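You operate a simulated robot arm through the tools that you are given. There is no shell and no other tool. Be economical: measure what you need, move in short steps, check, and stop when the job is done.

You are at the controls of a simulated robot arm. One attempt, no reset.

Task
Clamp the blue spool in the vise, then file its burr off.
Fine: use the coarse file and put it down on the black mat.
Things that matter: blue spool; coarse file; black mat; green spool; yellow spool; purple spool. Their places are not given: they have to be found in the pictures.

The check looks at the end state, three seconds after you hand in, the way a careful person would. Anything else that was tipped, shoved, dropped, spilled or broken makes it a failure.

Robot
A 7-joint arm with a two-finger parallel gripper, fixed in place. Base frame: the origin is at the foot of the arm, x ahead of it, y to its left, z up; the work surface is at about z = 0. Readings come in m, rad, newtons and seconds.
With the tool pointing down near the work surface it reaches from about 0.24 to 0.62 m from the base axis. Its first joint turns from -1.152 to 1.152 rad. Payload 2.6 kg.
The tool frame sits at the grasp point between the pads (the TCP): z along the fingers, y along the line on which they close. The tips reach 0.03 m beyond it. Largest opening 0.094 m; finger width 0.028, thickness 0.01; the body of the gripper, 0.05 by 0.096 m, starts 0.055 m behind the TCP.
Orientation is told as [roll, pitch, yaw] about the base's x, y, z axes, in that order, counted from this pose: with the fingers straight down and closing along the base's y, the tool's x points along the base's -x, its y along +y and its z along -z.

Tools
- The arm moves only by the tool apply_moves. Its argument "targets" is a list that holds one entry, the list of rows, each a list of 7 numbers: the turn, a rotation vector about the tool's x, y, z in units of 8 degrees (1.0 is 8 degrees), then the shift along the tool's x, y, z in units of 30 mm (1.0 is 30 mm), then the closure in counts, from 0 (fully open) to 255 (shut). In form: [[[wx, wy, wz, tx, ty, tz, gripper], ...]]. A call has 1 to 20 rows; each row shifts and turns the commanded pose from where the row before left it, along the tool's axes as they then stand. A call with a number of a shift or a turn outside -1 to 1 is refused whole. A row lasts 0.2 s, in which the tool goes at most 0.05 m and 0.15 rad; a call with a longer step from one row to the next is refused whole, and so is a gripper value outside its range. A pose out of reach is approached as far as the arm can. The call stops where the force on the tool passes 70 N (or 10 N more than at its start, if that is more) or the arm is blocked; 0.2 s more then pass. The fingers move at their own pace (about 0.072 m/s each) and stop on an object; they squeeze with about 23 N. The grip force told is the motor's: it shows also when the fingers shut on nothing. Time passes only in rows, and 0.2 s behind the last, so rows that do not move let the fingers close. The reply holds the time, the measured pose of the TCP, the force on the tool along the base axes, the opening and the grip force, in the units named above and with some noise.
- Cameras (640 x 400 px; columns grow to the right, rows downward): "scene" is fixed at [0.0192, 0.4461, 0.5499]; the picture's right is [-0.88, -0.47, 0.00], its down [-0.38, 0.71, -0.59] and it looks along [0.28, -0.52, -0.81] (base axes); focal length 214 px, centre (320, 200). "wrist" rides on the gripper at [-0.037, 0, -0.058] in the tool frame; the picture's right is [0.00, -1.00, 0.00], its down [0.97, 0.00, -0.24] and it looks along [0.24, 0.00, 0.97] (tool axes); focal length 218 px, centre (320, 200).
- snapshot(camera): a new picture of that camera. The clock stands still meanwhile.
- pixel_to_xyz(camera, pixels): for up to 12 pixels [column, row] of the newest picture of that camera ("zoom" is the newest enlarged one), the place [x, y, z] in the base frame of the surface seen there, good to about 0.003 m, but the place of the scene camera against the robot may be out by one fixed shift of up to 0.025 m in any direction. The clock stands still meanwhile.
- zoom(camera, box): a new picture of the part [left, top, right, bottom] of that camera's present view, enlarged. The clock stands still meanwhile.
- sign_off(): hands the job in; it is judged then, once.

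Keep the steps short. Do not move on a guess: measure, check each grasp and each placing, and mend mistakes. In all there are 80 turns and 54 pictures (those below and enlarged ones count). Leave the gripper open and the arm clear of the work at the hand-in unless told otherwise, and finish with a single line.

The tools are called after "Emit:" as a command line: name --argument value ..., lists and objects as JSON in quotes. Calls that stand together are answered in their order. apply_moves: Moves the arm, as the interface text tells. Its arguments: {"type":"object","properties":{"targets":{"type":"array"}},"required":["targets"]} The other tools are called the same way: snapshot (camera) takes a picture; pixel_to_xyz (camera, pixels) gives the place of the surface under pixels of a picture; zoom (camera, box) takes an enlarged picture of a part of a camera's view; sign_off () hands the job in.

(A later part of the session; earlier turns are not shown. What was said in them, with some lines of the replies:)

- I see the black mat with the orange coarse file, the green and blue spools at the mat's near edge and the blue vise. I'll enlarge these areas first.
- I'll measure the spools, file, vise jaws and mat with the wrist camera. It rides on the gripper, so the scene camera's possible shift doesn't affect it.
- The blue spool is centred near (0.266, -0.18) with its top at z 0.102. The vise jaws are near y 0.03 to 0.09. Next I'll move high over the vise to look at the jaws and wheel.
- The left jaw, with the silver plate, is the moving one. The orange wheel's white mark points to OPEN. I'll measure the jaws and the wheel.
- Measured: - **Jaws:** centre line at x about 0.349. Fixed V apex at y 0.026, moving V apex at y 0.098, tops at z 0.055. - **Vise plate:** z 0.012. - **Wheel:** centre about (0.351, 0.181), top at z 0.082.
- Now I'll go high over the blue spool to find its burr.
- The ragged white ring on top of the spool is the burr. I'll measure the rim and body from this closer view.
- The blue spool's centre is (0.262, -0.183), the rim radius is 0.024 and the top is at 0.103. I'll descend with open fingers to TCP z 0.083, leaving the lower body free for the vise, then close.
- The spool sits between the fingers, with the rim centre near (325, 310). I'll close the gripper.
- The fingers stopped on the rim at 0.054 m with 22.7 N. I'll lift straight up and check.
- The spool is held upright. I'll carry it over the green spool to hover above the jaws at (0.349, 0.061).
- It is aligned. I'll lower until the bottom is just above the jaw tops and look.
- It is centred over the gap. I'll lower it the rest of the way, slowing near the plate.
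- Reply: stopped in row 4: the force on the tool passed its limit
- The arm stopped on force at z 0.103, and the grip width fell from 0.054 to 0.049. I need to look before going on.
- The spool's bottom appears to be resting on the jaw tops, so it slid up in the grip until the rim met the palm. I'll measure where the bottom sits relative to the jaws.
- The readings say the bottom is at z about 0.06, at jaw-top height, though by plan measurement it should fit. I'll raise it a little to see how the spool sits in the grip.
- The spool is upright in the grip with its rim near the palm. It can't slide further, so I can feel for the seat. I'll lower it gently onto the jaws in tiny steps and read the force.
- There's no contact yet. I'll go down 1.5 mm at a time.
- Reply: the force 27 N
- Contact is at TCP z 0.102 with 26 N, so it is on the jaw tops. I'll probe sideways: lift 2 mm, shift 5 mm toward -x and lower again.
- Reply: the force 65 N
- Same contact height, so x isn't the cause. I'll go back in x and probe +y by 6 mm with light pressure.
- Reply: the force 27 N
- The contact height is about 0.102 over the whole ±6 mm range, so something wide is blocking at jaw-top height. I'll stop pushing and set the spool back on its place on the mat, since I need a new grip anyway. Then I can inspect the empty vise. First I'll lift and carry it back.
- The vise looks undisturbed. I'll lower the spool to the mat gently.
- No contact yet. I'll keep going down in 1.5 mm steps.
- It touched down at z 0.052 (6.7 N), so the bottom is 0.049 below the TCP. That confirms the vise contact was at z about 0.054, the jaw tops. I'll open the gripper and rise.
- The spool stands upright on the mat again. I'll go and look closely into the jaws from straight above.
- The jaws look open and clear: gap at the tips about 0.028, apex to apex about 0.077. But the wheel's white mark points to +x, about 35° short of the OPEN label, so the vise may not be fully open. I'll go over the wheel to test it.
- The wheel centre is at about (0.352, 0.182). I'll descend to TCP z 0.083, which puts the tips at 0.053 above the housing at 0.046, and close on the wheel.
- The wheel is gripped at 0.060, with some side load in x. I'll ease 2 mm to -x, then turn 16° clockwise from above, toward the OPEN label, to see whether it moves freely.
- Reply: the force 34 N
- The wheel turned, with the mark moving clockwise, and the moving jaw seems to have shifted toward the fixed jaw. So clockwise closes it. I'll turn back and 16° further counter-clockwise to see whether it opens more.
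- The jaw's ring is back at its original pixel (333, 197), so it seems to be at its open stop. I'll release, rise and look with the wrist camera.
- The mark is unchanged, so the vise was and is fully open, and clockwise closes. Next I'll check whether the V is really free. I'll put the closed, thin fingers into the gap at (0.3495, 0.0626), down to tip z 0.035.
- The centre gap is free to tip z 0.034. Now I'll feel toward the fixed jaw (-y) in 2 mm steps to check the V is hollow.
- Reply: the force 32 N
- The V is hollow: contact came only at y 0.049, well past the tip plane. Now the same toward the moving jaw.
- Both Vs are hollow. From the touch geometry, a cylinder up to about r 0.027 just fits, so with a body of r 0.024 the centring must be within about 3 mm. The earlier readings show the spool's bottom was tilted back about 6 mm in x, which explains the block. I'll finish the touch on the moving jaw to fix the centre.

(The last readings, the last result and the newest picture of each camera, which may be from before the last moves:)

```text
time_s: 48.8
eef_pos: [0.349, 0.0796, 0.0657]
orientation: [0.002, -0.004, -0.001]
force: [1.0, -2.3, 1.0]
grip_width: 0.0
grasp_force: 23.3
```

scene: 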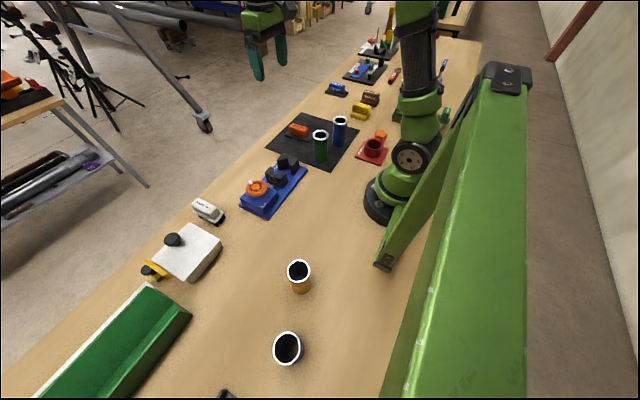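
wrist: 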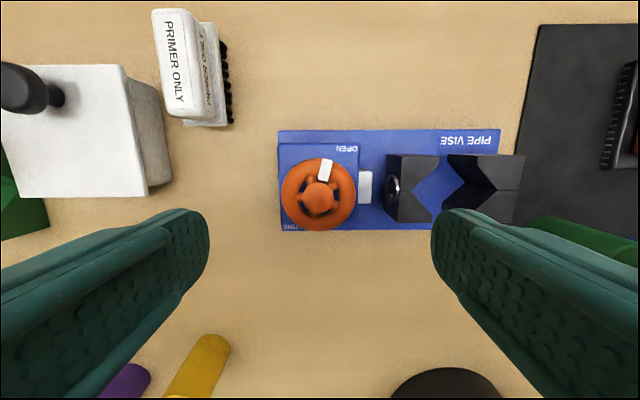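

The free range is y 0.0495 to 0.0796, so the true centre is y 0.0645 and x 0.350. I'll back to the middle, rise and go over the blue spool.

Emit:
apply_moves --targets '[[[0, 0, 0, 0, -0.5, 0, 255], [0, 0, 0, 0, 0, -1, 255], [0, 0, 0, 0, 0, -1, 255], [0, 0, 0, 0, 0, -1, 255], [0, 0, 0, 0, 0, -1, 255], [0, 0, 0, 0, 0, -1, 255], [0, 0, 0, 0, 0, -1, 150], [0, 0, 0, 0.28, -0.9, 0, 0], [0, 0, 0, 0.28, -0.9, 0, 0], [0, 0, 0, 0.28, -0.9, 0, 0], [0, 0, 0, 0.28, -0.9, 0, 0], [0, 0, 0, 0.28, -0.9, 0, 0], [0, 0, 0, 0.28, -0.9, 0, 0], [0, 0, 0, 0.28, -0.9, 0, 0], [0, 0, 0, 0.28, -0.9, 0, 0], [0, 0, 0, 0.28, -0.9, 0, 0], [0, 0, 0, 0, 0, 0, 0]]]'

Emit:
zoom --camera "wrist" --box '[260, 140, 380, 240]'

Emit:
pixel_to_xyz --camera "zoom" --pixels '[[320, 120], [320, 270], [230, 200], [410, 200]]'

```text
time_s: 52.4
eef_pos: [0.2751, -0.1788, 0.244]
orientation: [0.003, -0.003, 0.001]
force: [-0.7, -0.6, -0.6]
grip_width: 0.0939
grasp_force: 0.1
```

```text
4.00 times, centred on (320, 190) of wrist
```

zoom: 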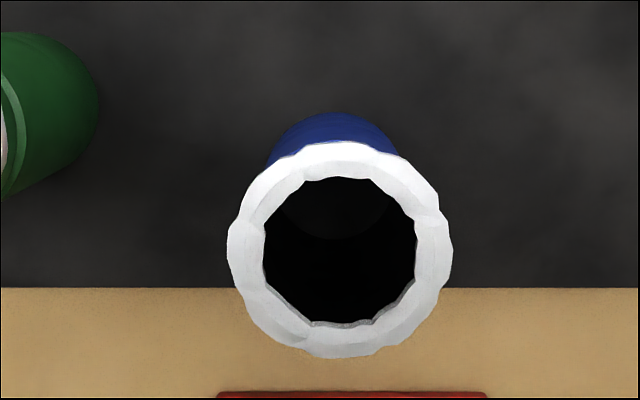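

```text
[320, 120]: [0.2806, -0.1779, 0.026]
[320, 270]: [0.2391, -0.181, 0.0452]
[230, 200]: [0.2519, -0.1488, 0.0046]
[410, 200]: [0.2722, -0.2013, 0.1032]
```

The rim spans rows 141–358 and columns 227–453, so its centre is (0.260, -0.1833). I'll align exactly, descend to z 0.083 and close.

Emit:
apply_moves --targets '[[[0, 0, 0, 0.497, -0.15, 0, 0], [0, 0, 0, 0, 0, 1, 0], [0, 0, 0, 0, 0, 1, 0], [0, 0, 0, 0, 0, 1, 0], [0, 0, 0, 0, 0, 1, 0], [0, 0, 0, 0, 0, 1, 0], [0, 0, 0, 0, 0, 0.37, 0], [0, 0, 0, 0, 0, 0, 0], [0, 0, 0, 0, 0, 0, 100], [0, 0, 0, 0, 0, 0, 180], [0, 0, 0, 0, 0, 0, 255], [0, 0, 0, 0, 0, 0, 255], [0, 0, 0, 0, 0, 0, 255], [0, 0, 0, 0, 0, 0, 255]]]'

```text
time_s: 55.4
eef_pos: [0.2603, -0.1814, 0.0841]
orientation: [0.003, -0.003, 0.0]
force: [-0.8, 0.2, 0.6]
grip_width: 0.0534
grasp_force: 23.3
```

Gripped at 0.053. I'll lift, carry to (0.350, 0.0645), and hover at z 0.145 to measure the bottom edge.

Emit:
apply_moves --targets '[[[0, 0, 0, 0, 0, -0.5, 255], [0, 0, 0, 0, 0, -0.9, 255], [0, 0, 0, 0, 0, -1, 255], [0, 0, 0, 0, 0, -1, 255], [0, 0, 0, 0, 0, -1, 255], [0, 0, 0, 0, 0, -0.8, 255], [0, 0, 0, -0.3, 0.826, 0, 255], [0, 0, 0, -0.3, 0.826, 0, 255], [0, 0, 0, -0.3, 0.826, 0, 255], [0, 0, 0, -0.3, 0.826, 0, 255], [0, 0, 0, -0.3, 0.826, 0, 255], [0, 0, 0, -0.3, 0.826, 0, 255], [0, 0, 0, -0.3, 0.826, 0, 255], [0, 0, 0, -0.3, 0.826, 0, 255], [0, 0, 0, -0.3, 0.826, 0, 255], [0, 0, 0, -0.3, 0.826, 0, 255], [0, 0, 0, 0, 0, 1, 255], [0, 0, 0, 0, 0, 1, 255], [0, 0, 0, 0, 0, 1, 255], [0, 0, 0, 0, 0, 0.15, 255]]]'

Emit:
snapshot --camera "wrist"

Emit:
pixel_to_xyz --camera "wrist" --pixels '[[320, 170], [320, 174], [320, 178], [320, 182], [320, 190], [320, 196], [300, 178], [340, 178], [295, 150], [345, 150]]'

```text
time_s: 59.6
eef_pos: [0.3493, 0.0652, 0.1444]
orientation: [0.003, -0.001, 0.0]
force: [-0.2, 0.0, -2.8]
grip_width: 0.0536
grasp_force: 23.1
```

```text
19 pictures are left
```

wrist: 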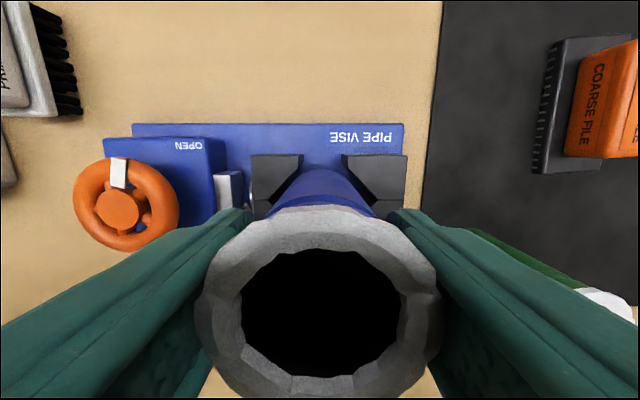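

```text
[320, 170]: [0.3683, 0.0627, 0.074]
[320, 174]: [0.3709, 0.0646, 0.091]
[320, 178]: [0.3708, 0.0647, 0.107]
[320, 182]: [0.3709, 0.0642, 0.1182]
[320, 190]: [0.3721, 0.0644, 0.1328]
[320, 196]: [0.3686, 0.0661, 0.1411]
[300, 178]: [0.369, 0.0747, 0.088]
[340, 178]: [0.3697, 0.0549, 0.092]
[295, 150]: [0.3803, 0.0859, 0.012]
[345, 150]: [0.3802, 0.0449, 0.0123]
```

The spool is vertical (front surface x 0.371 along its length) and centred in y. I'll nudge 1.5 mm to +x and lower slowly past jaw-top level, watching the force.

Emit:
apply_moves --targets '[[[0, 0, 0, -0.05, 0, 0, 255], [0, 0, 0, 0, 0, 0.15, 255], [0, 0, 0, 0, 0, 0.15, 255], [0, 0, 0, 0, 0, 0.1, 255], [0, 0, 0, 0, 0, 0, 255]]]'

```text
time_s: 60.8
eef_pos: [0.3498, 0.0658, 0.1321]
orientation: [0.001, -0.004, 0.002]
force: [0.4, 0.6, -2.8]
grip_width: 0.0534
grasp_force: 23.4
```

Emit:
apply_moves --targets '[[[0, 0, 0, 0, 0, 0.08, 255], [0, 0, 0, 0, 0, 0.08, 255], [0, 0, 0, 0, 0, 0.08, 255], [0, 0, 0, 0, 0, 0, 255]]]'

```text
time_s: 61.8
eef_pos: [0.3496, 0.0664, 0.1266]
orientation: [0.001, -0.003, -0.001]
force: [-1.2, 0.2, -2.7]
grip_width: 0.0533
grasp_force: 23.2
```

There's no contact though the bottom is at about 0.046, below the jaw tops. It's in the gap, so I'll continue slowly.

Emit:
apply_moves --targets '[[[0, 0, 0, 0, 0, 0.15, 255], [0, 0, 0, 0, 0, 0.15, 255], [0, 0, 0, 0, 0, 0.15, 255], [0, 0, 0, 0, 0, 0, 255]]]'

```text
time_s: 62.8
eef_pos: [0.3516, 0.0654, 0.1121]
orientation: [0.0, -0.003, -0.001]
force: [-0.1, 0.5, -3.6]
grip_width: 0.0529
grasp_force: 23.1
```

It's still free. I'll go on down to the plate, with contact expected near z 0.092.

Emit:
apply_moves --targets '[[[0, 0, 0, 0, 0, 0.2, 255], [0, 0, 0, 0, 0, 0.2, 255], [0, 0, 0, 0, 0, 0.1, 255], [0, 0, 0, 0, 0, 0.06, 255], [0, 0, 0, 0, 0, 0, 255]]]'

```text
time_s: 64.0
eef_pos: [0.3511, 0.0667, 0.0947]
orientation: [0.001, -0.002, -0.001]
force: [-0.4, 0.0, -2.3]
grip_width: 0.0533
grasp_force: 22.4
```

Emit:
apply_moves --targets '[[[0, 0, 0, 0, 0, 0.05, 255], [0, 0, 0, 0, 0, 0.05, 255], [0, 0, 0, 0, 0, 0, 255]]]'

Emit:
zoom --camera "scene" --box '[230, 125, 320, 215]'

```text
time_s: 64.8
eef_pos: [0.3496, 0.066, 0.0919]
orientation: [0.003, -0.003, 0.0]
force: [0.6, 0.0, -3.1]
grip_width: 0.0532
grasp_force: 22.8
```

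```text
4.44 times, centred on (275, 170) of scene
```

zoom: 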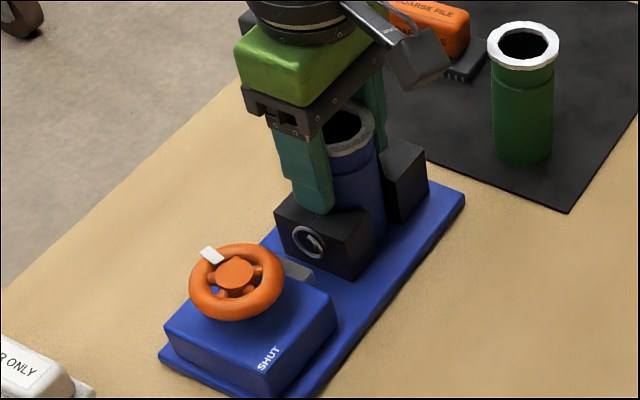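

The spool is inside the jaws, so centring was the problem. There's no floor contact yet, so I'll feel down 1 mm at a time.

Emit:
apply_moves --targets '[[[0, 0, 0, 0, 0, 0.04, 255], [0, 0, 0, 0, 0, 0.04, 255], [0, 0, 0, 0, 0, 0, 255]]]'

```text
time_s: 65.6
eef_pos: [0.3519, 0.0665, 0.092]
orientation: [0.004, -0.008, -0.002]
force: [-10.5, -4.2, 34.2]
grip_width: 0.0533
grasp_force: 23.3
```

It touched the plate (34 N). I'll relieve that, release and rise clear.

Emit:
apply_moves --targets '[[[0, 0, 0, 0, 0, -0.06, 255], [0, 0, 0, 0, 0, 0, 180], [0, 0, 0, 0, 0, 0, 60], [0, 0, 0, 0, 0, 0, 0], [0, 0, 0, 0, 0, 0, 0], [0, 0, 0, 0, 0, 0, 0], [0, 0, 0, 0, 0, -0.5, 0], [0, 0, 0, 0, 0, -1, 0], [0, 0, 0, 0, 0, -1, 0], [0, 0, 0, 0, 0, -1, 0], [0, 0, 0, 0, 0, -0.5, 0], [0, 0, 0, 0, 0, 0, 0]]]'

Emit:
snapshot --camera "wrist"

```text
time_s: 68.2
eef_pos: [0.3495, 0.0664, 0.2115]
orientation: [0.002, -0.004, -0.002]
force: [-1.3, 0.9, 0.3]
grip_width: 0.0939
grasp_force: 0.0
```

```text
17 pictures are left
```

wrist: 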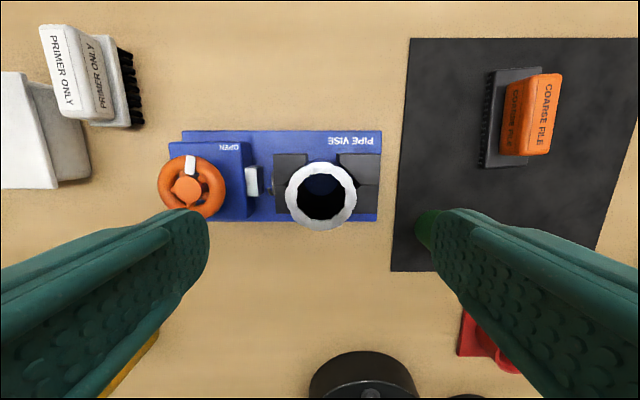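

The spool stands free in the jaws. I'll move over the wheel, pre-turn 56° counter-clockwise, and check before descending.

Emit:
apply_moves --targets '[[[0, 0, 0, -0.01, 0.97, 0, 0], [0, 0, 0, -0.01, 0.97, 0, 0], [0, 0, 0, -0.01, 0.97, 0, 0], [0, 0, 0, -0.01, 0.97, 0, 0], [0, 0, -1, 0, 0, 0, 0], [0, 0, -1, 0, 0, 0, 0], [0, 0, -1, 0, 0, 0, 0], [0, 0, -1, 0, 0, 0, 0], [0, 0, -1, 0, 0, 0, 0], [0, 0, -1, 0, 0, 0, 0], [0, 0, -1, 0, 0, 0, 0], [0, 0, 0, 0, 0, 0, 0]]]'

```text
time_s: 70.8
eef_pos: [0.3515, 0.182, 0.2124]
orientation: [-0.002, -0.004, 0.979]
force: [-0.1, -0.2, 0.0]
grip_width: 0.0942
grasp_force: 0.0
```

Positioned over the wheel at yaw 0.98. I'll descend and close on it.

Emit:
apply_moves --targets '[[[0, 0, 0, 0, 0, 1, 0], [0, 0, 0, 0, 0, 1, 0], [0, 0, 0, 0, 0, 1, 0], [0, 0, 0, 0, 0, 1, 0], [0, 0, 0, 0, 0, 0.3, 0], [0, 0, 0, 0, 0, 0, 100], [0, 0, 0, 0, 0, 0, 180], [0, 0, 0, 0, 0, 0, 255], [0, 0, 0, 0, 0, 0, 255], [0, 0, 0, 0, 0, 0, 255]]]'

Emit:
apply_moves --targets '[[[0, 0, 0.5, 0, 0, 0, 255], [0, 0, 0.8, 0, 0, 0, 255], [0, 0, 0.8, 0, 0, 0, 255], [0, 0, 0.8, 0, 0, 0, 255], [0, 0, 0.8, 0, 0, 0, 255], [0, 0, 0.8, 0, 0, 0, 255], [0, 0, 0.8, 0, 0, 0, 255], [0, 0, 0.8, 0, 0, 0, 255], [0, 0, 0.8, 0, 0, 0, 255], [0, 0, 0.8, 0, 0, 0, 255], [0, 0, 0, 0, 0, 0, 255]]]'

Emit:
zoom --camera "scene" --box '[220, 125, 320, 215]'

```text
time_s: 73.0
eef_pos: [0.3498, 0.183, 0.0835]
orientation: [0.002, -0.001, 0.977]
force: [-19.8, 12.6, 0.4]
grip_width: 0.0602
grasp_force: 44.5
```

```text
time_s: 75.4
eef_pos: [0.3513, 0.1841, 0.0831]
orientation: [0.002, -0.002, -0.101]
force: [-17.1, 7.0, -10.5]
grip_width: 0.0602
grasp_force: 45.0
```

```text
4.44 times, centred on (270, 170) of scene
```

zoom: 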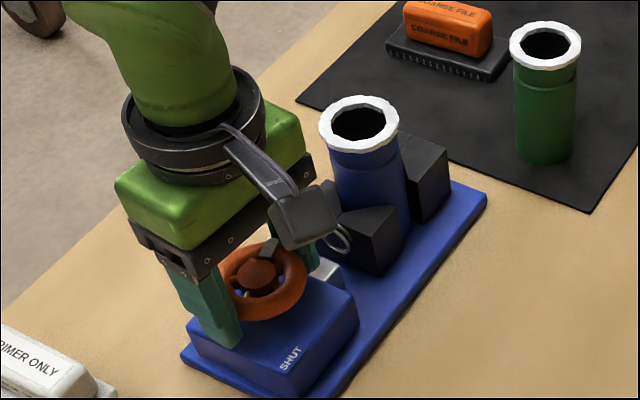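

The wheel turned 62° and the jaw is advancing with the spool upright. I'll keep turning clockwise.

Emit:
apply_moves --targets '[[[0, 0, 0.7, 0, 0, 0, 255], [0, 0, 0.7, 0, 0, 0, 255], [0, 0, 0.7, 0, 0, 0, 255], [0, 0, 0.7, 0, 0, 0, 255], [0, 0, 0.7, 0, 0, 0, 255], [0, 0, 0.7, 0, 0, 0, 255], [0, 0, 0.7, 0, 0, 0, 255], [0, 0, 0.7, 0, 0, 0, 255], [0, 0, 0, 0, 0, 0, 255]]]'

Emit:
zoom --camera "scene" --box '[220, 125, 320, 215]'

```text
time_s: 77.4
eef_pos: [0.351, 0.1817, 0.0826]
orientation: [0.001, -0.001, -0.884]
force: [-18.2, -3.2, -4.3]
grip_width: 0.0602
grasp_force: 45.1
```

```text
4.44 times, centred on (270, 170) of scene
```

zoom: 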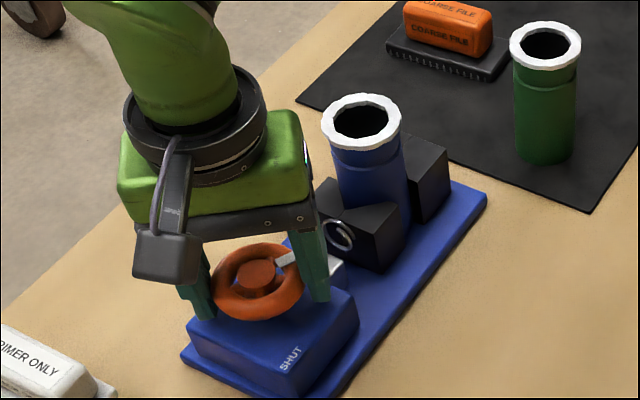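

About 107° turned and the spool has shifted slightly toward the fixed jaw. I'll continue.

Emit:
apply_moves --targets '[[[0, 0, 0.7, 0, 0, 0, 255], [0, 0, 0.7, 0, 0, 0, 255], [0, 0, 0.7, 0, 0, 0, 255], [0, 0, 0.7, 0, 0, 0, 255], [0, 0, 0.7, 0, 0, 0, 255], [0, 0, 0.7, 0, 0, 0, 255], [0, 0, 0, 0, 0, 0, 255]]]'

Emit:
zoom --camera "scene" --box '[220, 125, 320, 215]'

```text
time_s: 79.0
eef_pos: [0.3511, 0.1803, 0.083]
orientation: [-0.002, 0.0, -1.472]
force: [-22.5, -12.5, 8.1]
grip_width: 0.0601
grasp_force: 45.5
```

```text
4.44 times, centred on (270, 170) of scene
```

zoom: 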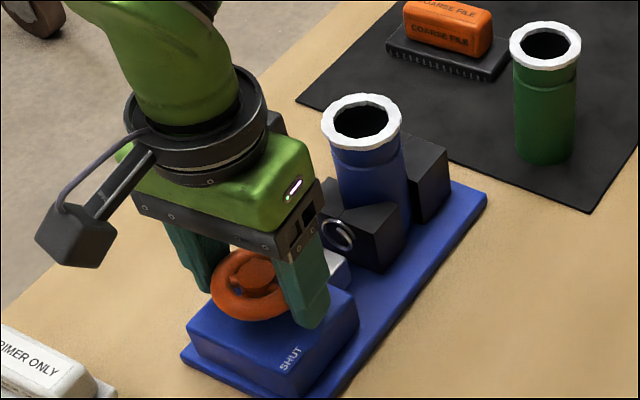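

The jaw and spool no longer move, so it looks clamped. I'll open, rise and look at the wheel mark and jaws.

Emit:
apply_moves --targets '[[[0, 0, 0, 0, 0, 0, 100], [0, 0, 0, 0, 0, 0, 0], [0, 0, 0, 0, 0, 0, 0], [0, 0, 0, 0, 0, 0, 0], [0, 0, 0, 0, 0, -1, 0], [0, 0, 0, 0, 0, -1, 0], [0, 0, 0, 0, 0, -1, 0], [0, 0, 0, 0, 0, -1, 0], [0, 0, -1, 0, 0, 0, 0], [0, 0, -1, 0, 0, 0, 0], [0, 0, -1, 0, 0, 0, 0], [0, 0, -1, 0, 0, 0, 0], [0, 0, -1, 0, 0, 0, 0], [0, 0, -1, 0, 0, 0, 0], [0, 0, -1, 0, 0, 0, 0], [0, 0, -1, 0, 0, 0, 0], [0, 0, -1, 0, 0, 0, 0], [0, 0, -1, 0, 0, 0, 0], [0, 0, -0.54, 0, 0, 0, 0]]]'

Emit:
snapshot --camera "wrist"

```text
time_s: 83.0
eef_pos: [0.3505, 0.1824, 0.2038]
orientation: [0.002, -0.001, 0.006]
force: [0.0, -0.2, -1.2]
grip_width: 0.094
grasp_force: 0.1
```

```text
13 pictures are left
```

wrist: 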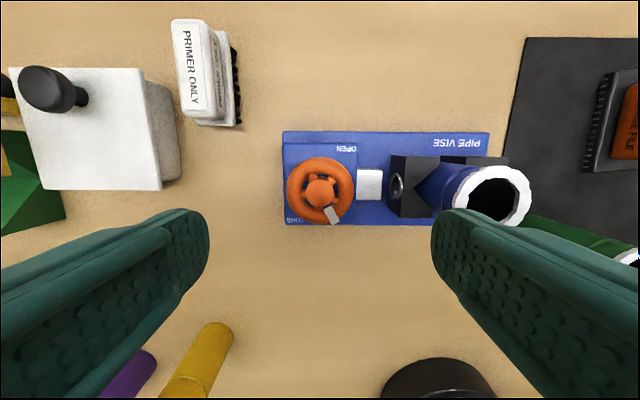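

The mark has gone about 134° clockwise and now points toward the SHUT side. I'll grip again and tighten a further 40° to be sure it's at its stop.

Emit:
apply_moves --targets '[[[0, 0, 0, 0, 0.02, 1, 0], [0, 0, 0, 0, 0, 1, 0], [0, 0, 0, 0, 0, 1, 0], [0, 0, 0, 0, 0, 1, 0], [0, 0, 0, 0, 0, 0.03, 0], [0, 0, 0, 0, 0, 0, 100], [0, 0, 0, 0, 0, 0, 180], [0, 0, 0, 0, 0, 0, 255], [0, 0, 0, 0, 0, 0, 255], [0, 0, 0, 0, 0, 0, 255], [0, 0, 0.7, 0, 0, 0, 255], [0, 0, 0.7, 0, 0, 0, 255], [0, 0, 0.7, 0, 0, 0, 255], [0, 0, 0.7, 0, 0, 0, 255], [0, 0, 0.7, 0, 0, 0, 255], [0, 0, 0.7, 0, 0, 0, 255], [0, 0, 0.7, 0, 0, 0, 255], [0, 0, 0, 0, 0, 0, 255]]]'

Emit:
apply_moves --targets '[[[0, 0, 0, 0, 0, 0, 100], [0, 0, 0, 0, 0, 0, 0], [0, 0, 0, 0, 0, 0, 0], [0, 0, 0, 0, 0, 0, 0], [0, 0, 0, 0, 0, -1, 0], [0, 0, 0, 0, 0, -1, 0], [0, 0, 0, 0, 0, -1, 0], [0, 0, 0, 0, 0, -1, 0], [0, 0, -1, 0, 0, 0, 0], [0, 0, -1, 0, 0, 0, 0], [0, 0, -1, 0, 0, 0, 0], [0, 0, -1, 0, 0, 0, 0], [0, 0, -0.9, 0, 0, 0, 0], [0, 0, 0, 0, 0, 0, 0]]]'

Emit:
snapshot --camera "wrist"

```text
time_s: 86.8
eef_pos: [0.3512, 0.1817, 0.0815]
orientation: [0.0, -0.001, -0.683]
force: [-19.5, -27.2, 16.9]
grip_width: 0.0596
grasp_force: 45.5
```

```text
time_s: 89.8
eef_pos: [0.3517, 0.1834, 0.2029]
orientation: [0.002, -0.005, 0.006]
force: [-0.3, -0.6, -0.5]
grip_width: 0.094
grasp_force: 0.0
```

```text
12 pictures are left
```

wrist: 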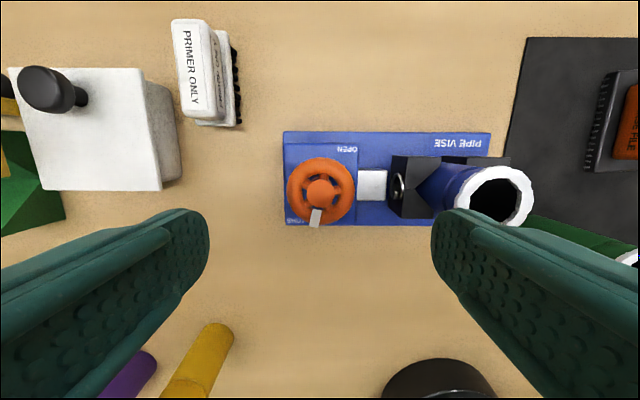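

The mark now points at the SHUT side, and the jaws are tight on the spool. I'll give it one last 16° to reach the stop, and then look.

Emit:
apply_moves --targets '[[[0, 0, 0, 0, 0, 1, 0], [0, 0, 0, 0, 0, 1, 0], [0, 0, 0, 0, 0, 1, 0], [0, 0, 0, 0, 0, 1, 0], [0, 0, 0, 0, 0, 0, 0], [0, 0, 0, 0, 0, 0, 100], [0, 0, 0, 0, 0, 0, 180], [0, 0, 0, 0, 0, 0, 255], [0, 0, 0, 0, 0, 0, 255], [0, 0, 0, 0, 0, 0, 255], [0, 0, 0.5, 0, 0, 0, 255], [0, 0, 0.5, 0, 0, 0, 255], [0, 0, 0.5, 0, 0, 0, 255], [0, 0, 0.5, 0, 0, 0, 255], [0, 0, 0, 0, 0, 0, 255]]]'

Emit:
apply_moves --targets '[[[0, 0, 0, 0, 0, 0, 100], [0, 0, 0, 0, 0, 0, 0], [0, 0, 0, 0, 0, 0, 0], [0, 0, 0, 0, 0, 0, 0], [0, 0, 0, 0, 0, -1, 0], [0, 0, 0, 0, 0, -1, 0], [0, 0, 0, 0, 0, -1, 0], [0, 0, -1, 0, 0, -1, 0], [0, 0, -1, 0, 0, -1, 0], [0, 0, 0, 0, -0.9, 0, 0], [0, 0, 0, 0, -0.9, 0, 0], [0, 0, 0, 0, -0.9, 0, 0], [0, 0, 0, 0, -0.9, 0, 0], [0, 0, 0, 0, 0, 0, 0]]]'

Emit:
snapshot --camera "wrist"

```text
time_s: 93.0
eef_pos: [0.3506, 0.1824, 0.0818]
orientation: [-0.001, 0.0, -0.275]
force: [-11.7, -13.2, -2.2]
grip_width: 0.0601
grasp_force: 45.0
```

```text
time_s: 96.0
eef_pos: [0.3534, 0.0746, 0.2327]
orientation: [0.002, -0.006, 0.006]
force: [-0.5, 0.2, -1.6]
grip_width: 0.0938
grasp_force: 0.0
```

```text
11 pictures are left
```

wrist: 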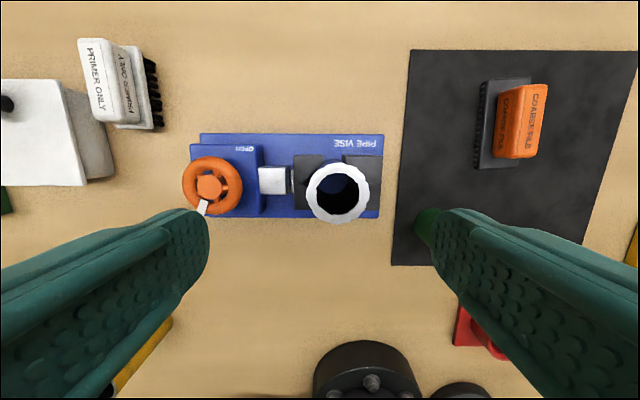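

The vise is shut: mark about 188° from its start, jaw pressed on the spool. I'll measure the rim from this picture, then go over the coarse file.

Emit:
pixel_to_xyz --camera "wrist" --pixels '[[309, 192], [364, 192], [337, 164], [337, 219], [522, 90], [520, 150], [540, 120], [505, 120], [484, 90], [484, 160], [500, 165]]'

Emit:
apply_moves --targets '[[[0, 0, 0, -0.1, -0.9, 0, 0], [0, 0, 0, -0.1, -0.9, 0, 0], [0, 0, 0, -0.1, -0.9, 0, 0], [0, 0, 0, -0.1, -0.9, 0, 0], [0, 0, 0, -0.1, -0.9, 0, 0], [0, 0, 0, -0.1, -0.9, 0, 0], [0, 0, 0, -0.1, -0.9, 0, 0], [0, 0, 0, -0.1, -0.9, 0, 0], [0, 0, 0, 0, 0, 0, 0]]]'

Emit:
snapshot --camera "wrist"

```text
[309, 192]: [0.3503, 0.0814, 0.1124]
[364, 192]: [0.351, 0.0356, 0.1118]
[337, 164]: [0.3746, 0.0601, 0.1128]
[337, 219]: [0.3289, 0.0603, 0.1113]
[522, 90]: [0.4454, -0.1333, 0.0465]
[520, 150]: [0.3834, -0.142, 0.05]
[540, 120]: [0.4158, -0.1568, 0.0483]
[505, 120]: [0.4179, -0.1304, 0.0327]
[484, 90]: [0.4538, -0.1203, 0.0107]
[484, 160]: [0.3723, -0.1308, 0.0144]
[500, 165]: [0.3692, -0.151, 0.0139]
```

```text
time_s: 98.0
eef_pos: [0.3763, -0.141, 0.2311]
orientation: [0.002, -0.002, 0.005]
force: [-0.3, -0.1, -0.1]
grip_width: 0.094
grasp_force: 0.1
```

```text
10 pictures are left
```

wrist: 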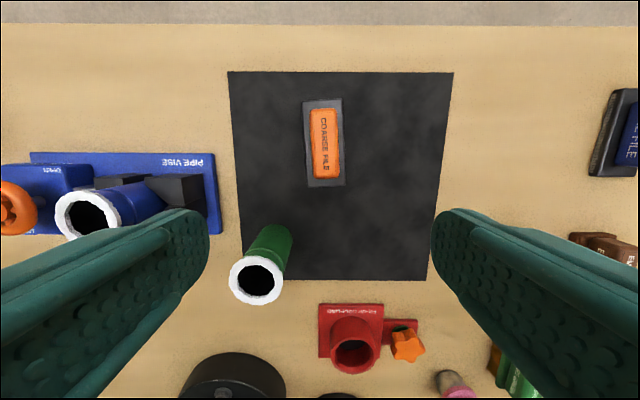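

The rim centre is about (0.3517, 0.059) with its top at z 0.112. Now I'll measure the file's handle and base.

Emit:
pixel_to_xyz --camera "wrist" --pixels '[[314, 142], [337, 142], [324, 114], [327, 174], [306, 107], [309, 182], [341, 107], [343, 180], [306, 142], [342, 142]]'

```text
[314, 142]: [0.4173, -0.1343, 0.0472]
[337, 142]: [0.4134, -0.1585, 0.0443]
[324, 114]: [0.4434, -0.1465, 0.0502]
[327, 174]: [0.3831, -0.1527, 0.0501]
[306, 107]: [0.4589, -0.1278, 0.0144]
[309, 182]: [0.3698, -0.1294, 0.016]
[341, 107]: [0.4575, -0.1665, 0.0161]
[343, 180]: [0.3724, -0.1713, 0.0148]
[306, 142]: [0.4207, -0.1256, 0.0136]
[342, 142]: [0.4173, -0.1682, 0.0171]
```

The handle centre is (0.414, -0.148) with top z 0.050; the base top is at z 0.015 and the yaw about +0.05. I'll align, descend to z 0.050 and grip.

Emit:
apply_moves --targets '[[[0, 0, 0, -0.63, -0.12, 0, 0], [0, 0, -0.36, -0.63, -0.11, 0, 0], [0, 0, 0, 0, 0, 1, 0], [0, 0, 0, 0, 0, 1, 0], [0, 0, 0, 0, 0, 1, 0], [0, 0, 0, 0, 0, 1, 0], [0, 0, 0, 0, 0, 1, 0], [0, 0, 0, 0, 0, 0.8, 0], [0, 0, 0, 0, 0, 0.23, 0], [0, 0, 0, 0, 0, 0, 0]]]'

Emit:
snapshot --camera "wrist"

```text
time_s: 100.2
eef_pos: [0.4163, -0.1484, 0.0515]
orientation: [0.001, -0.006, 0.055]
force: [0.3, 0.3, -0.6]
grip_width: 0.0941
grasp_force: 0.1
```

```text
9 pictures are left
```

wrist: 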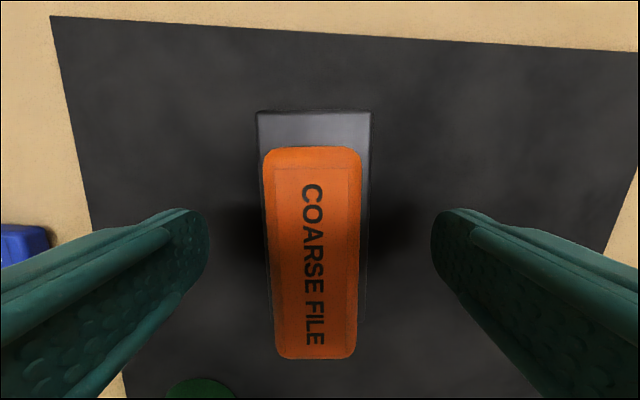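

The handle is centred and aligned between the fingers. I'll close, then lift a little.

Emit:
apply_moves --targets '[[[0, 0, 0, 0, 0, 0, 120], [0, 0, 0, 0, 0, 0, 255], [0, 0, 0, 0, 0, 0, 255], [0, 0, 0, 0, 0, 0, 255], [0, 0, 0, 0, 0, 0, 255], [0, 0, 0, 0, 0, -0.5, 255], [0, 0, 0, 0, 0, -1, 255], [0, 0, 0, 0, 0, -1, 255], [0, 0, 0, 0, 0, -1, 255], [0, 0, 0, 0, 0, -1, 255], [0, 0, 0, 0, 0, 0, 255]]]'

Emit:
snapshot --camera "wrist"

```text
time_s: 102.6
eef_pos: [0.4147, -0.1479, 0.1867]
orientation: [0.001, -0.005, 0.056]
force: [0.4, -0.4, -4.1]
grip_width: 0.0342
grasp_force: 22.7
```

```text
8 pictures are left
```

wrist: 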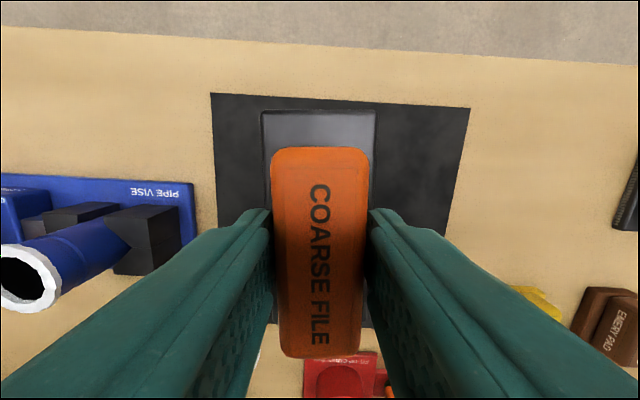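

The file is held (0.034, 22.7 N) and level. Its teeth are about 0.048 below the TCP, so contact with the rim should come near TCP z 0.160. I'll straighten the yaw, carry it over the rim and lower to z 0.166.

Emit:
apply_moves --targets '[[[0, 0, 0.39, 0, 0, -0.2, 255], [0, 0, 0, 0.262, 0.862, 0, 255], [0, 0, 0, 0.262, 0.862, 0, 255], [0, 0, 0, 0.262, 0.862, 0, 255], [0, 0, 0, 0.262, 0.862, 0, 255], [0, 0, 0, 0.262, 0.862, 0, 255], [0, 0, 0, 0.262, 0.862, 0, 255], [0, 0, 0, 0.262, 0.862, 0, 255], [0, 0, 0, 0.262, 0.862, 0, 255], [0, 0, 0, 0, 0, 0.5, 255], [0, 0, 0, 0, 0, 0.4, 255], [0, 0, 0, 0, 0, 0, 255]]]'

Emit:
zoom --camera "scene" --box '[220, 85, 340, 205]'

```text
time_s: 105.2
eef_pos: [0.3514, 0.0592, 0.1652]
orientation: [0.002, -0.005, 0.001]
force: [0.2, -0.7, -3.1]
grip_width: 0.0344
grasp_force: 23.2
```

```text
3.33 times, centred on (280, 145) of scene
```

zoom: 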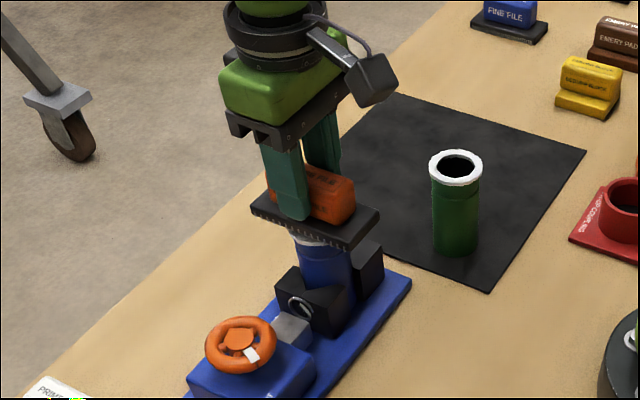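

The file is just above the rim. I'll lower in 1 mm steps to light contact.

Emit:
apply_moves --targets '[[[0, 0, 0, 0, 0, 0.05, 255], [0, 0, 0, 0, 0, 0.04, 255], [0, 0, 0, 0, 0, 0.04, 255], [0, 0, 0, 0, 0, 0, 255]]]'

```text
time_s: 106.2
eef_pos: [0.3519, 0.0593, 0.161]
orientation: [0.003, -0.002, 0.0]
force: [-0.2, -0.2, -2.9]
grip_width: 0.0343
grasp_force: 23.0
```

Emit:
apply_moves --targets '[[[0, 0, 0, 0, 0, 0.04, 255], [0, 0, 0, 0, 0, 0, 255]]]'

```text
time_s: 106.8
eef_pos: [0.3518, 0.0601, 0.1605]
orientation: [0.002, -0.004, 0.0]
force: [-1.6, -0.9, 2.6]
grip_width: 0.0342
grasp_force: 23.3
```

Contact: Fz rose about 5.5 N. I'll press 0.5 mm more and make back-and-forth strokes along x.

Emit:
apply_moves --targets '[[[0, 0, 0, 0, 0, 0.02, 255], [0, 0, 0, 0.3, 0, 0, 255], [0, 0, 0, 0.3, 0, 0, 255], [0, 0, 0, -0.3, 0, 0, 255], [0, 0, 0, -0.3, 0, 0, 255], [0, 0, 0, -0.3, 0, 0, 255], [0, 0, 0, -0.3, 0, 0, 255], [0, 0, 0, 0.3, 0, 0, 255], [0, 0, 0, 0.3, 0, 0, 255], [0, 0, 0, 0.3, 0, 0, 255], [0, 0, 0, 0.3, 0, 0, 255], [0, 0, 0, -0.3, 0, 0, 255], [0, 0, 0, -0.3, 0, 0, 255], [0, 0, 0, -0.3, 0, 0, 255], [0, 0, 0, -0.3, 0, 0, 255], [0, 0, 0, 0.3, 0, 0, 255], [0, 0, 0, 0.3, 0, 0, 255], [0, 0, 0, 0, 0, 0, 255]]]'

Emit:
zoom --camera "scene" --box '[240, 120, 320, 200]'

```text
time_s: 110.6
eef_pos: [0.3527, 0.0579, 0.1607]
orientation: [0.003, -0.006, 0.0]
force: [3.5, -1.4, 6.0]
grip_width: 0.0342
grasp_force: 22.2
```

```text
5.00 times, centred on (280, 160) of scene
```

zoom: 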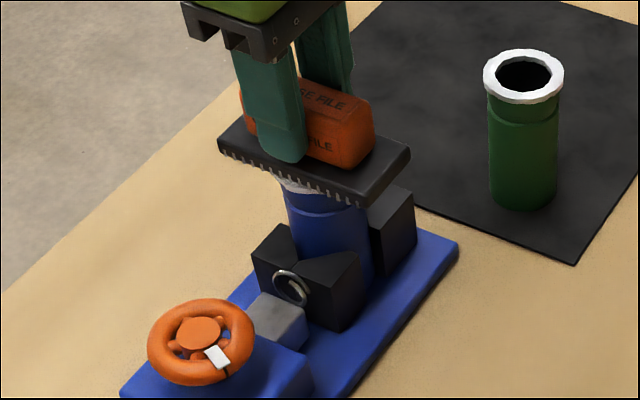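

The contact is steady. I'll also stroke in y, ±9 mm, so the file covers the whole ring, then do more x strokes.

Emit:
apply_moves --targets '[[[0, 0, 0, 0, 0.3, 0.01, 255], [0, 0, 0, 0.3, 0, 0, 255], [0, 0, 0, 0.3, 0, 0, 255], [0, 0, 0, -0.3, 0, 0, 255], [0, 0, 0, -0.3, 0, 0, 255], [0, 0, 0, -0.3, 0, 0, 255], [0, 0, 0, -0.3, 0, 0, 255], [0, 0, 0, 0.3, 0, 0, 255], [0, 0, 0, 0.3, -0.3, 0, 255], [0, 0, 0, 0, -0.3, 0, 255], [0, 0, 0, 0.3, 0, 0, 255], [0, 0, 0, 0.3, 0, 0, 255], [0, 0, 0, -0.3, 0, 0, 255], [0, 0, 0, -0.3, 0, 0, 255], [0, 0, 0, -0.3, 0, 0, 255], [0, 0, 0, -0.3, 0, 0, 255], [0, 0, 0, 0.3, 0, 0, 255], [0, 0, 0, 0.3, 0.3, 0, 255], [0, 0, 0, 0, 0, 0, 255]]]'

Emit:
apply_moves --targets '[[[0, 0, 0, 0.3, 0, 0.01, 255], [0, 0, 0, 0.3, 0, 0, 255], [0, 0, 0, -0.4, 0, 0, 255], [0, 0, 0, -0.4, 0, 0, 255], [0, 0, 0, -0.4, 0, 0, 255], [0, 0, 0, 0.4, 0, 0, 255], [0, 0, 0, 0.4, 0, 0, 255], [0, 0, 0, 0.4, 0, 0, 255], [0, 0, 0, -0.4, 0, 0, 255], [0, 0, 0, -0.4, 0, 0, 255], [0, 0, 0, -0.4, 0, 0, 255], [0, 0, 0, 0.4, 0, 0, 255], [0, 0, 0, 0.4, 0, 0, 255], [0, 0, 0, 0.4, 0, 0, 255], [0, 0, 0, -0.3, 0, 0, 255], [0, 0, 0, -0.3, 0, 0, 255], [0, 0, 0, 0, 0, 0, 255]]]'

Emit:
apply_moves --targets '[[[0, 0, 0, 0, 0, -0.5, 255], [0, 0, 0, 0, 0, -0.7, 255], [0, 0, 0, -0.5, -1, 0, 255], [0, 0, 0, -0.5, -1, 0, 255], [0, 0, 0, -0.5, -1, 0, 255], [0, 0, 0, 0, 0, 0, 255]]]'

Emit:
zoom --camera "scene" --box '[240, 120, 320, 200]'

```text
time_s: 114.6
eef_pos: [0.3512, 0.0586, 0.159]
orientation: [0.002, -0.006, 0.0]
force: [3.0, -3.4, 8.6]
grip_width: 0.0343
grasp_force: 23.2
```

```text
time_s: 118.2
eef_pos: [0.3515, 0.0594, 0.159]
orientation: [0.001, -0.003, 0.004]
force: [-1.6, 0.5, 1.3]
grip_width: 0.0342
grasp_force: 23.3
```

```text
time_s: 119.6
eef_pos: [0.3955, -0.0323, 0.1962]
orientation: [0.002, -0.004, 0.001]
force: [0.0, -0.3, -2.6]
grip_width: 0.0343
grasp_force: 23.0
```

```text
5.00 times, centred on (280, 160) of scene
```

zoom: 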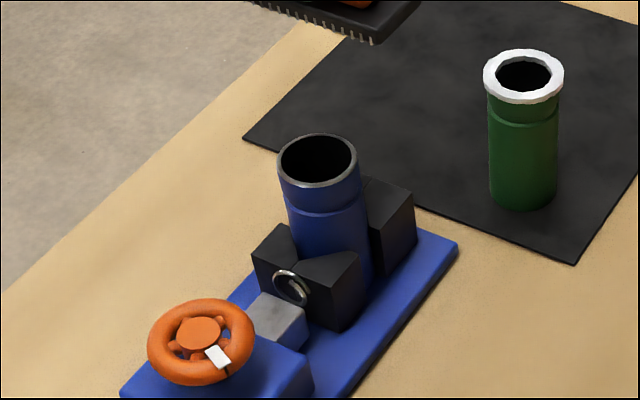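

The burr ring is gone: the blue spool has a clean, thin grey rim and is still clamped. Now I'll take the file back to the mat at (0.414, -0.148) and lower to just above contact.

Emit:
apply_moves --targets '[[[0, 0, 0, -0.15, -0.96, 0, 255], [0, 0, 0, -0.15, -0.96, 0, 255], [0, 0, 0, -0.15, -0.97, 0, 255], [0, 0, 0, -0.15, -0.97, 0, 255], [0, 0, 0, 0, 0, 0, 255], [0, 0, 0, 0, 0, 1, 255], [0, 0, 0, 0, 0, 1, 255], [0, 0, 0, 0, 0, 1, 255], [0, 0, 0, 0, 0, 1, 255], [0, 0, 0, 0, 0, 0.5, 255], [0, 0, 0, 0, 0, 0.15, 255], [0, 0, 0, 0, 0, 0, 255]]]'

Emit:
apply_moves --targets '[[[0, 0, 0, 0, 0, 0.06, 255], [0, 0, 0, 0, 0, 0.05, 255], [0, 0, 0, 0, 0, 0, 255]]]'

```text
time_s: 122.2
eef_pos: [0.4146, -0.1464, 0.056]
orientation: [0.0, -0.004, -0.001]
force: [-0.1, -0.6, -3.0]
grip_width: 0.0343
grasp_force: 23.1
```

```text
time_s: 123.0
eef_pos: [0.4157, -0.1462, 0.0521]
orientation: [0.0, -0.004, 0.002]
force: [-0.6, 0.6, -3.0]
grip_width: 0.0343
grasp_force: 23.0
```

There's no contact yet. I'll make two more 0.8 mm steps.

Emit:
apply_moves --targets '[[[0, 0, 0, 0, 0, 0.03, 255], [0, 0, 0, 0, 0, 0.03, 255], [0, 0, 0, 0, 0, 0, 255]]]'

```text
time_s: 123.8
eef_pos: [0.415, -0.147, 0.0505]
orientation: [0.002, -0.005, 0.003]
force: [0.3, -1.3, -2.1]
grip_width: 0.0343
grasp_force: 23.2
```

Emit:
apply_moves --targets '[[[0, 0, 0, 0, 0, 0.03, 255], [0, 0, 0, 0, 0, 0, 255]]]'

```text
time_s: 124.4
eef_pos: [0.415, -0.1464, 0.0492]
orientation: [0.003, -0.003, 0.0]
force: [-3.1, 1.1, 7.8]
grip_width: 0.0339
grasp_force: 22.9
```

The file is on the mat (Fz now 7.8 N). I'll open, rise and check with both cameras.

Emit:
apply_moves --targets '[[[0, 0, 0, 0, 0, 0, 180], [0, 0, 0, 0, 0, 0, 60], [0, 0, 0, 0, 0, 0, 0], [0, 0, 0, 0, 0, 0, 0], [0, 0, 0, 0, 0, 0, 0], [0, 0, 0, 0, 0, -0.5, 0], [0, 0, 0, 0, 0, -1, 0], [0, 0, 0, 0, 0, -1, 0], [0, 0, 0, 0, 0, -1, 0], [0, 0, 0, 0, 0, -1, 0], [0, 0, 0, 0, 0, -1, 0], [0, 0, 0, 0, 0, -1, 0], [0, 0, 0, 0, 0, -1, 0], [0, 0, 0, 0, 0, 0, 0]]]'

Emit:
snapshot --camera "wrist"

Emit:
snapshot --camera "scene"

```text
time_s: 127.4
eef_pos: [0.4152, -0.1462, 0.2734]
orientation: [0.001, -0.004, 0.002]
force: [0.5, 0.1, -0.9]
grip_width: 0.0938
grasp_force: 0.0
```

```text
4 pictures are left
```

wrist: 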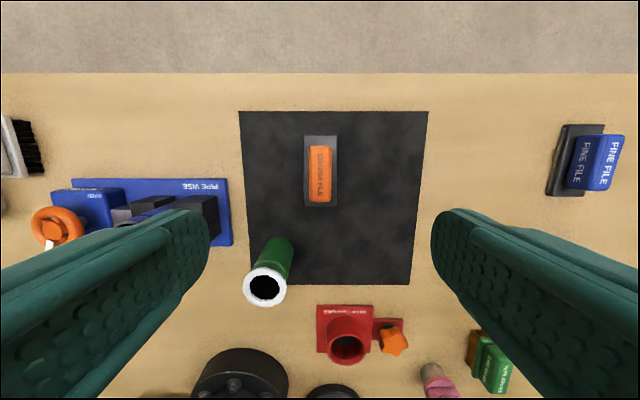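

```text
3 pictures are left
```

scene: 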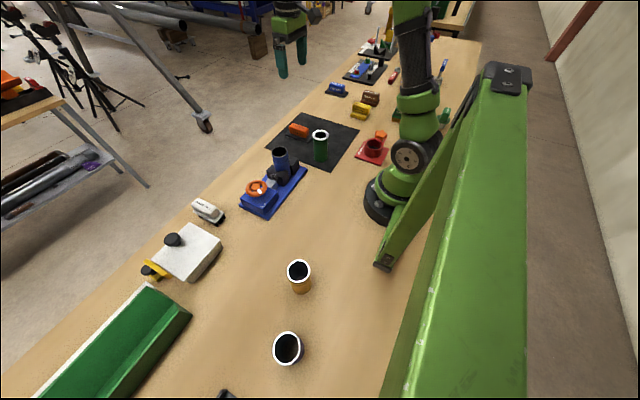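

The final check is good:
- The file lies flat on the mat.
- The blue spool is clamped and deburred.
- The green, yellow and purple spools are undisturbed.
- The gripper is open and the arm is clear.

I'll hand in.

Emit:
sign_off

```text
The job is handed in.
```

The blue spool is clamped in the vise with its burr filed off, and the coarse file is back on the black mat.
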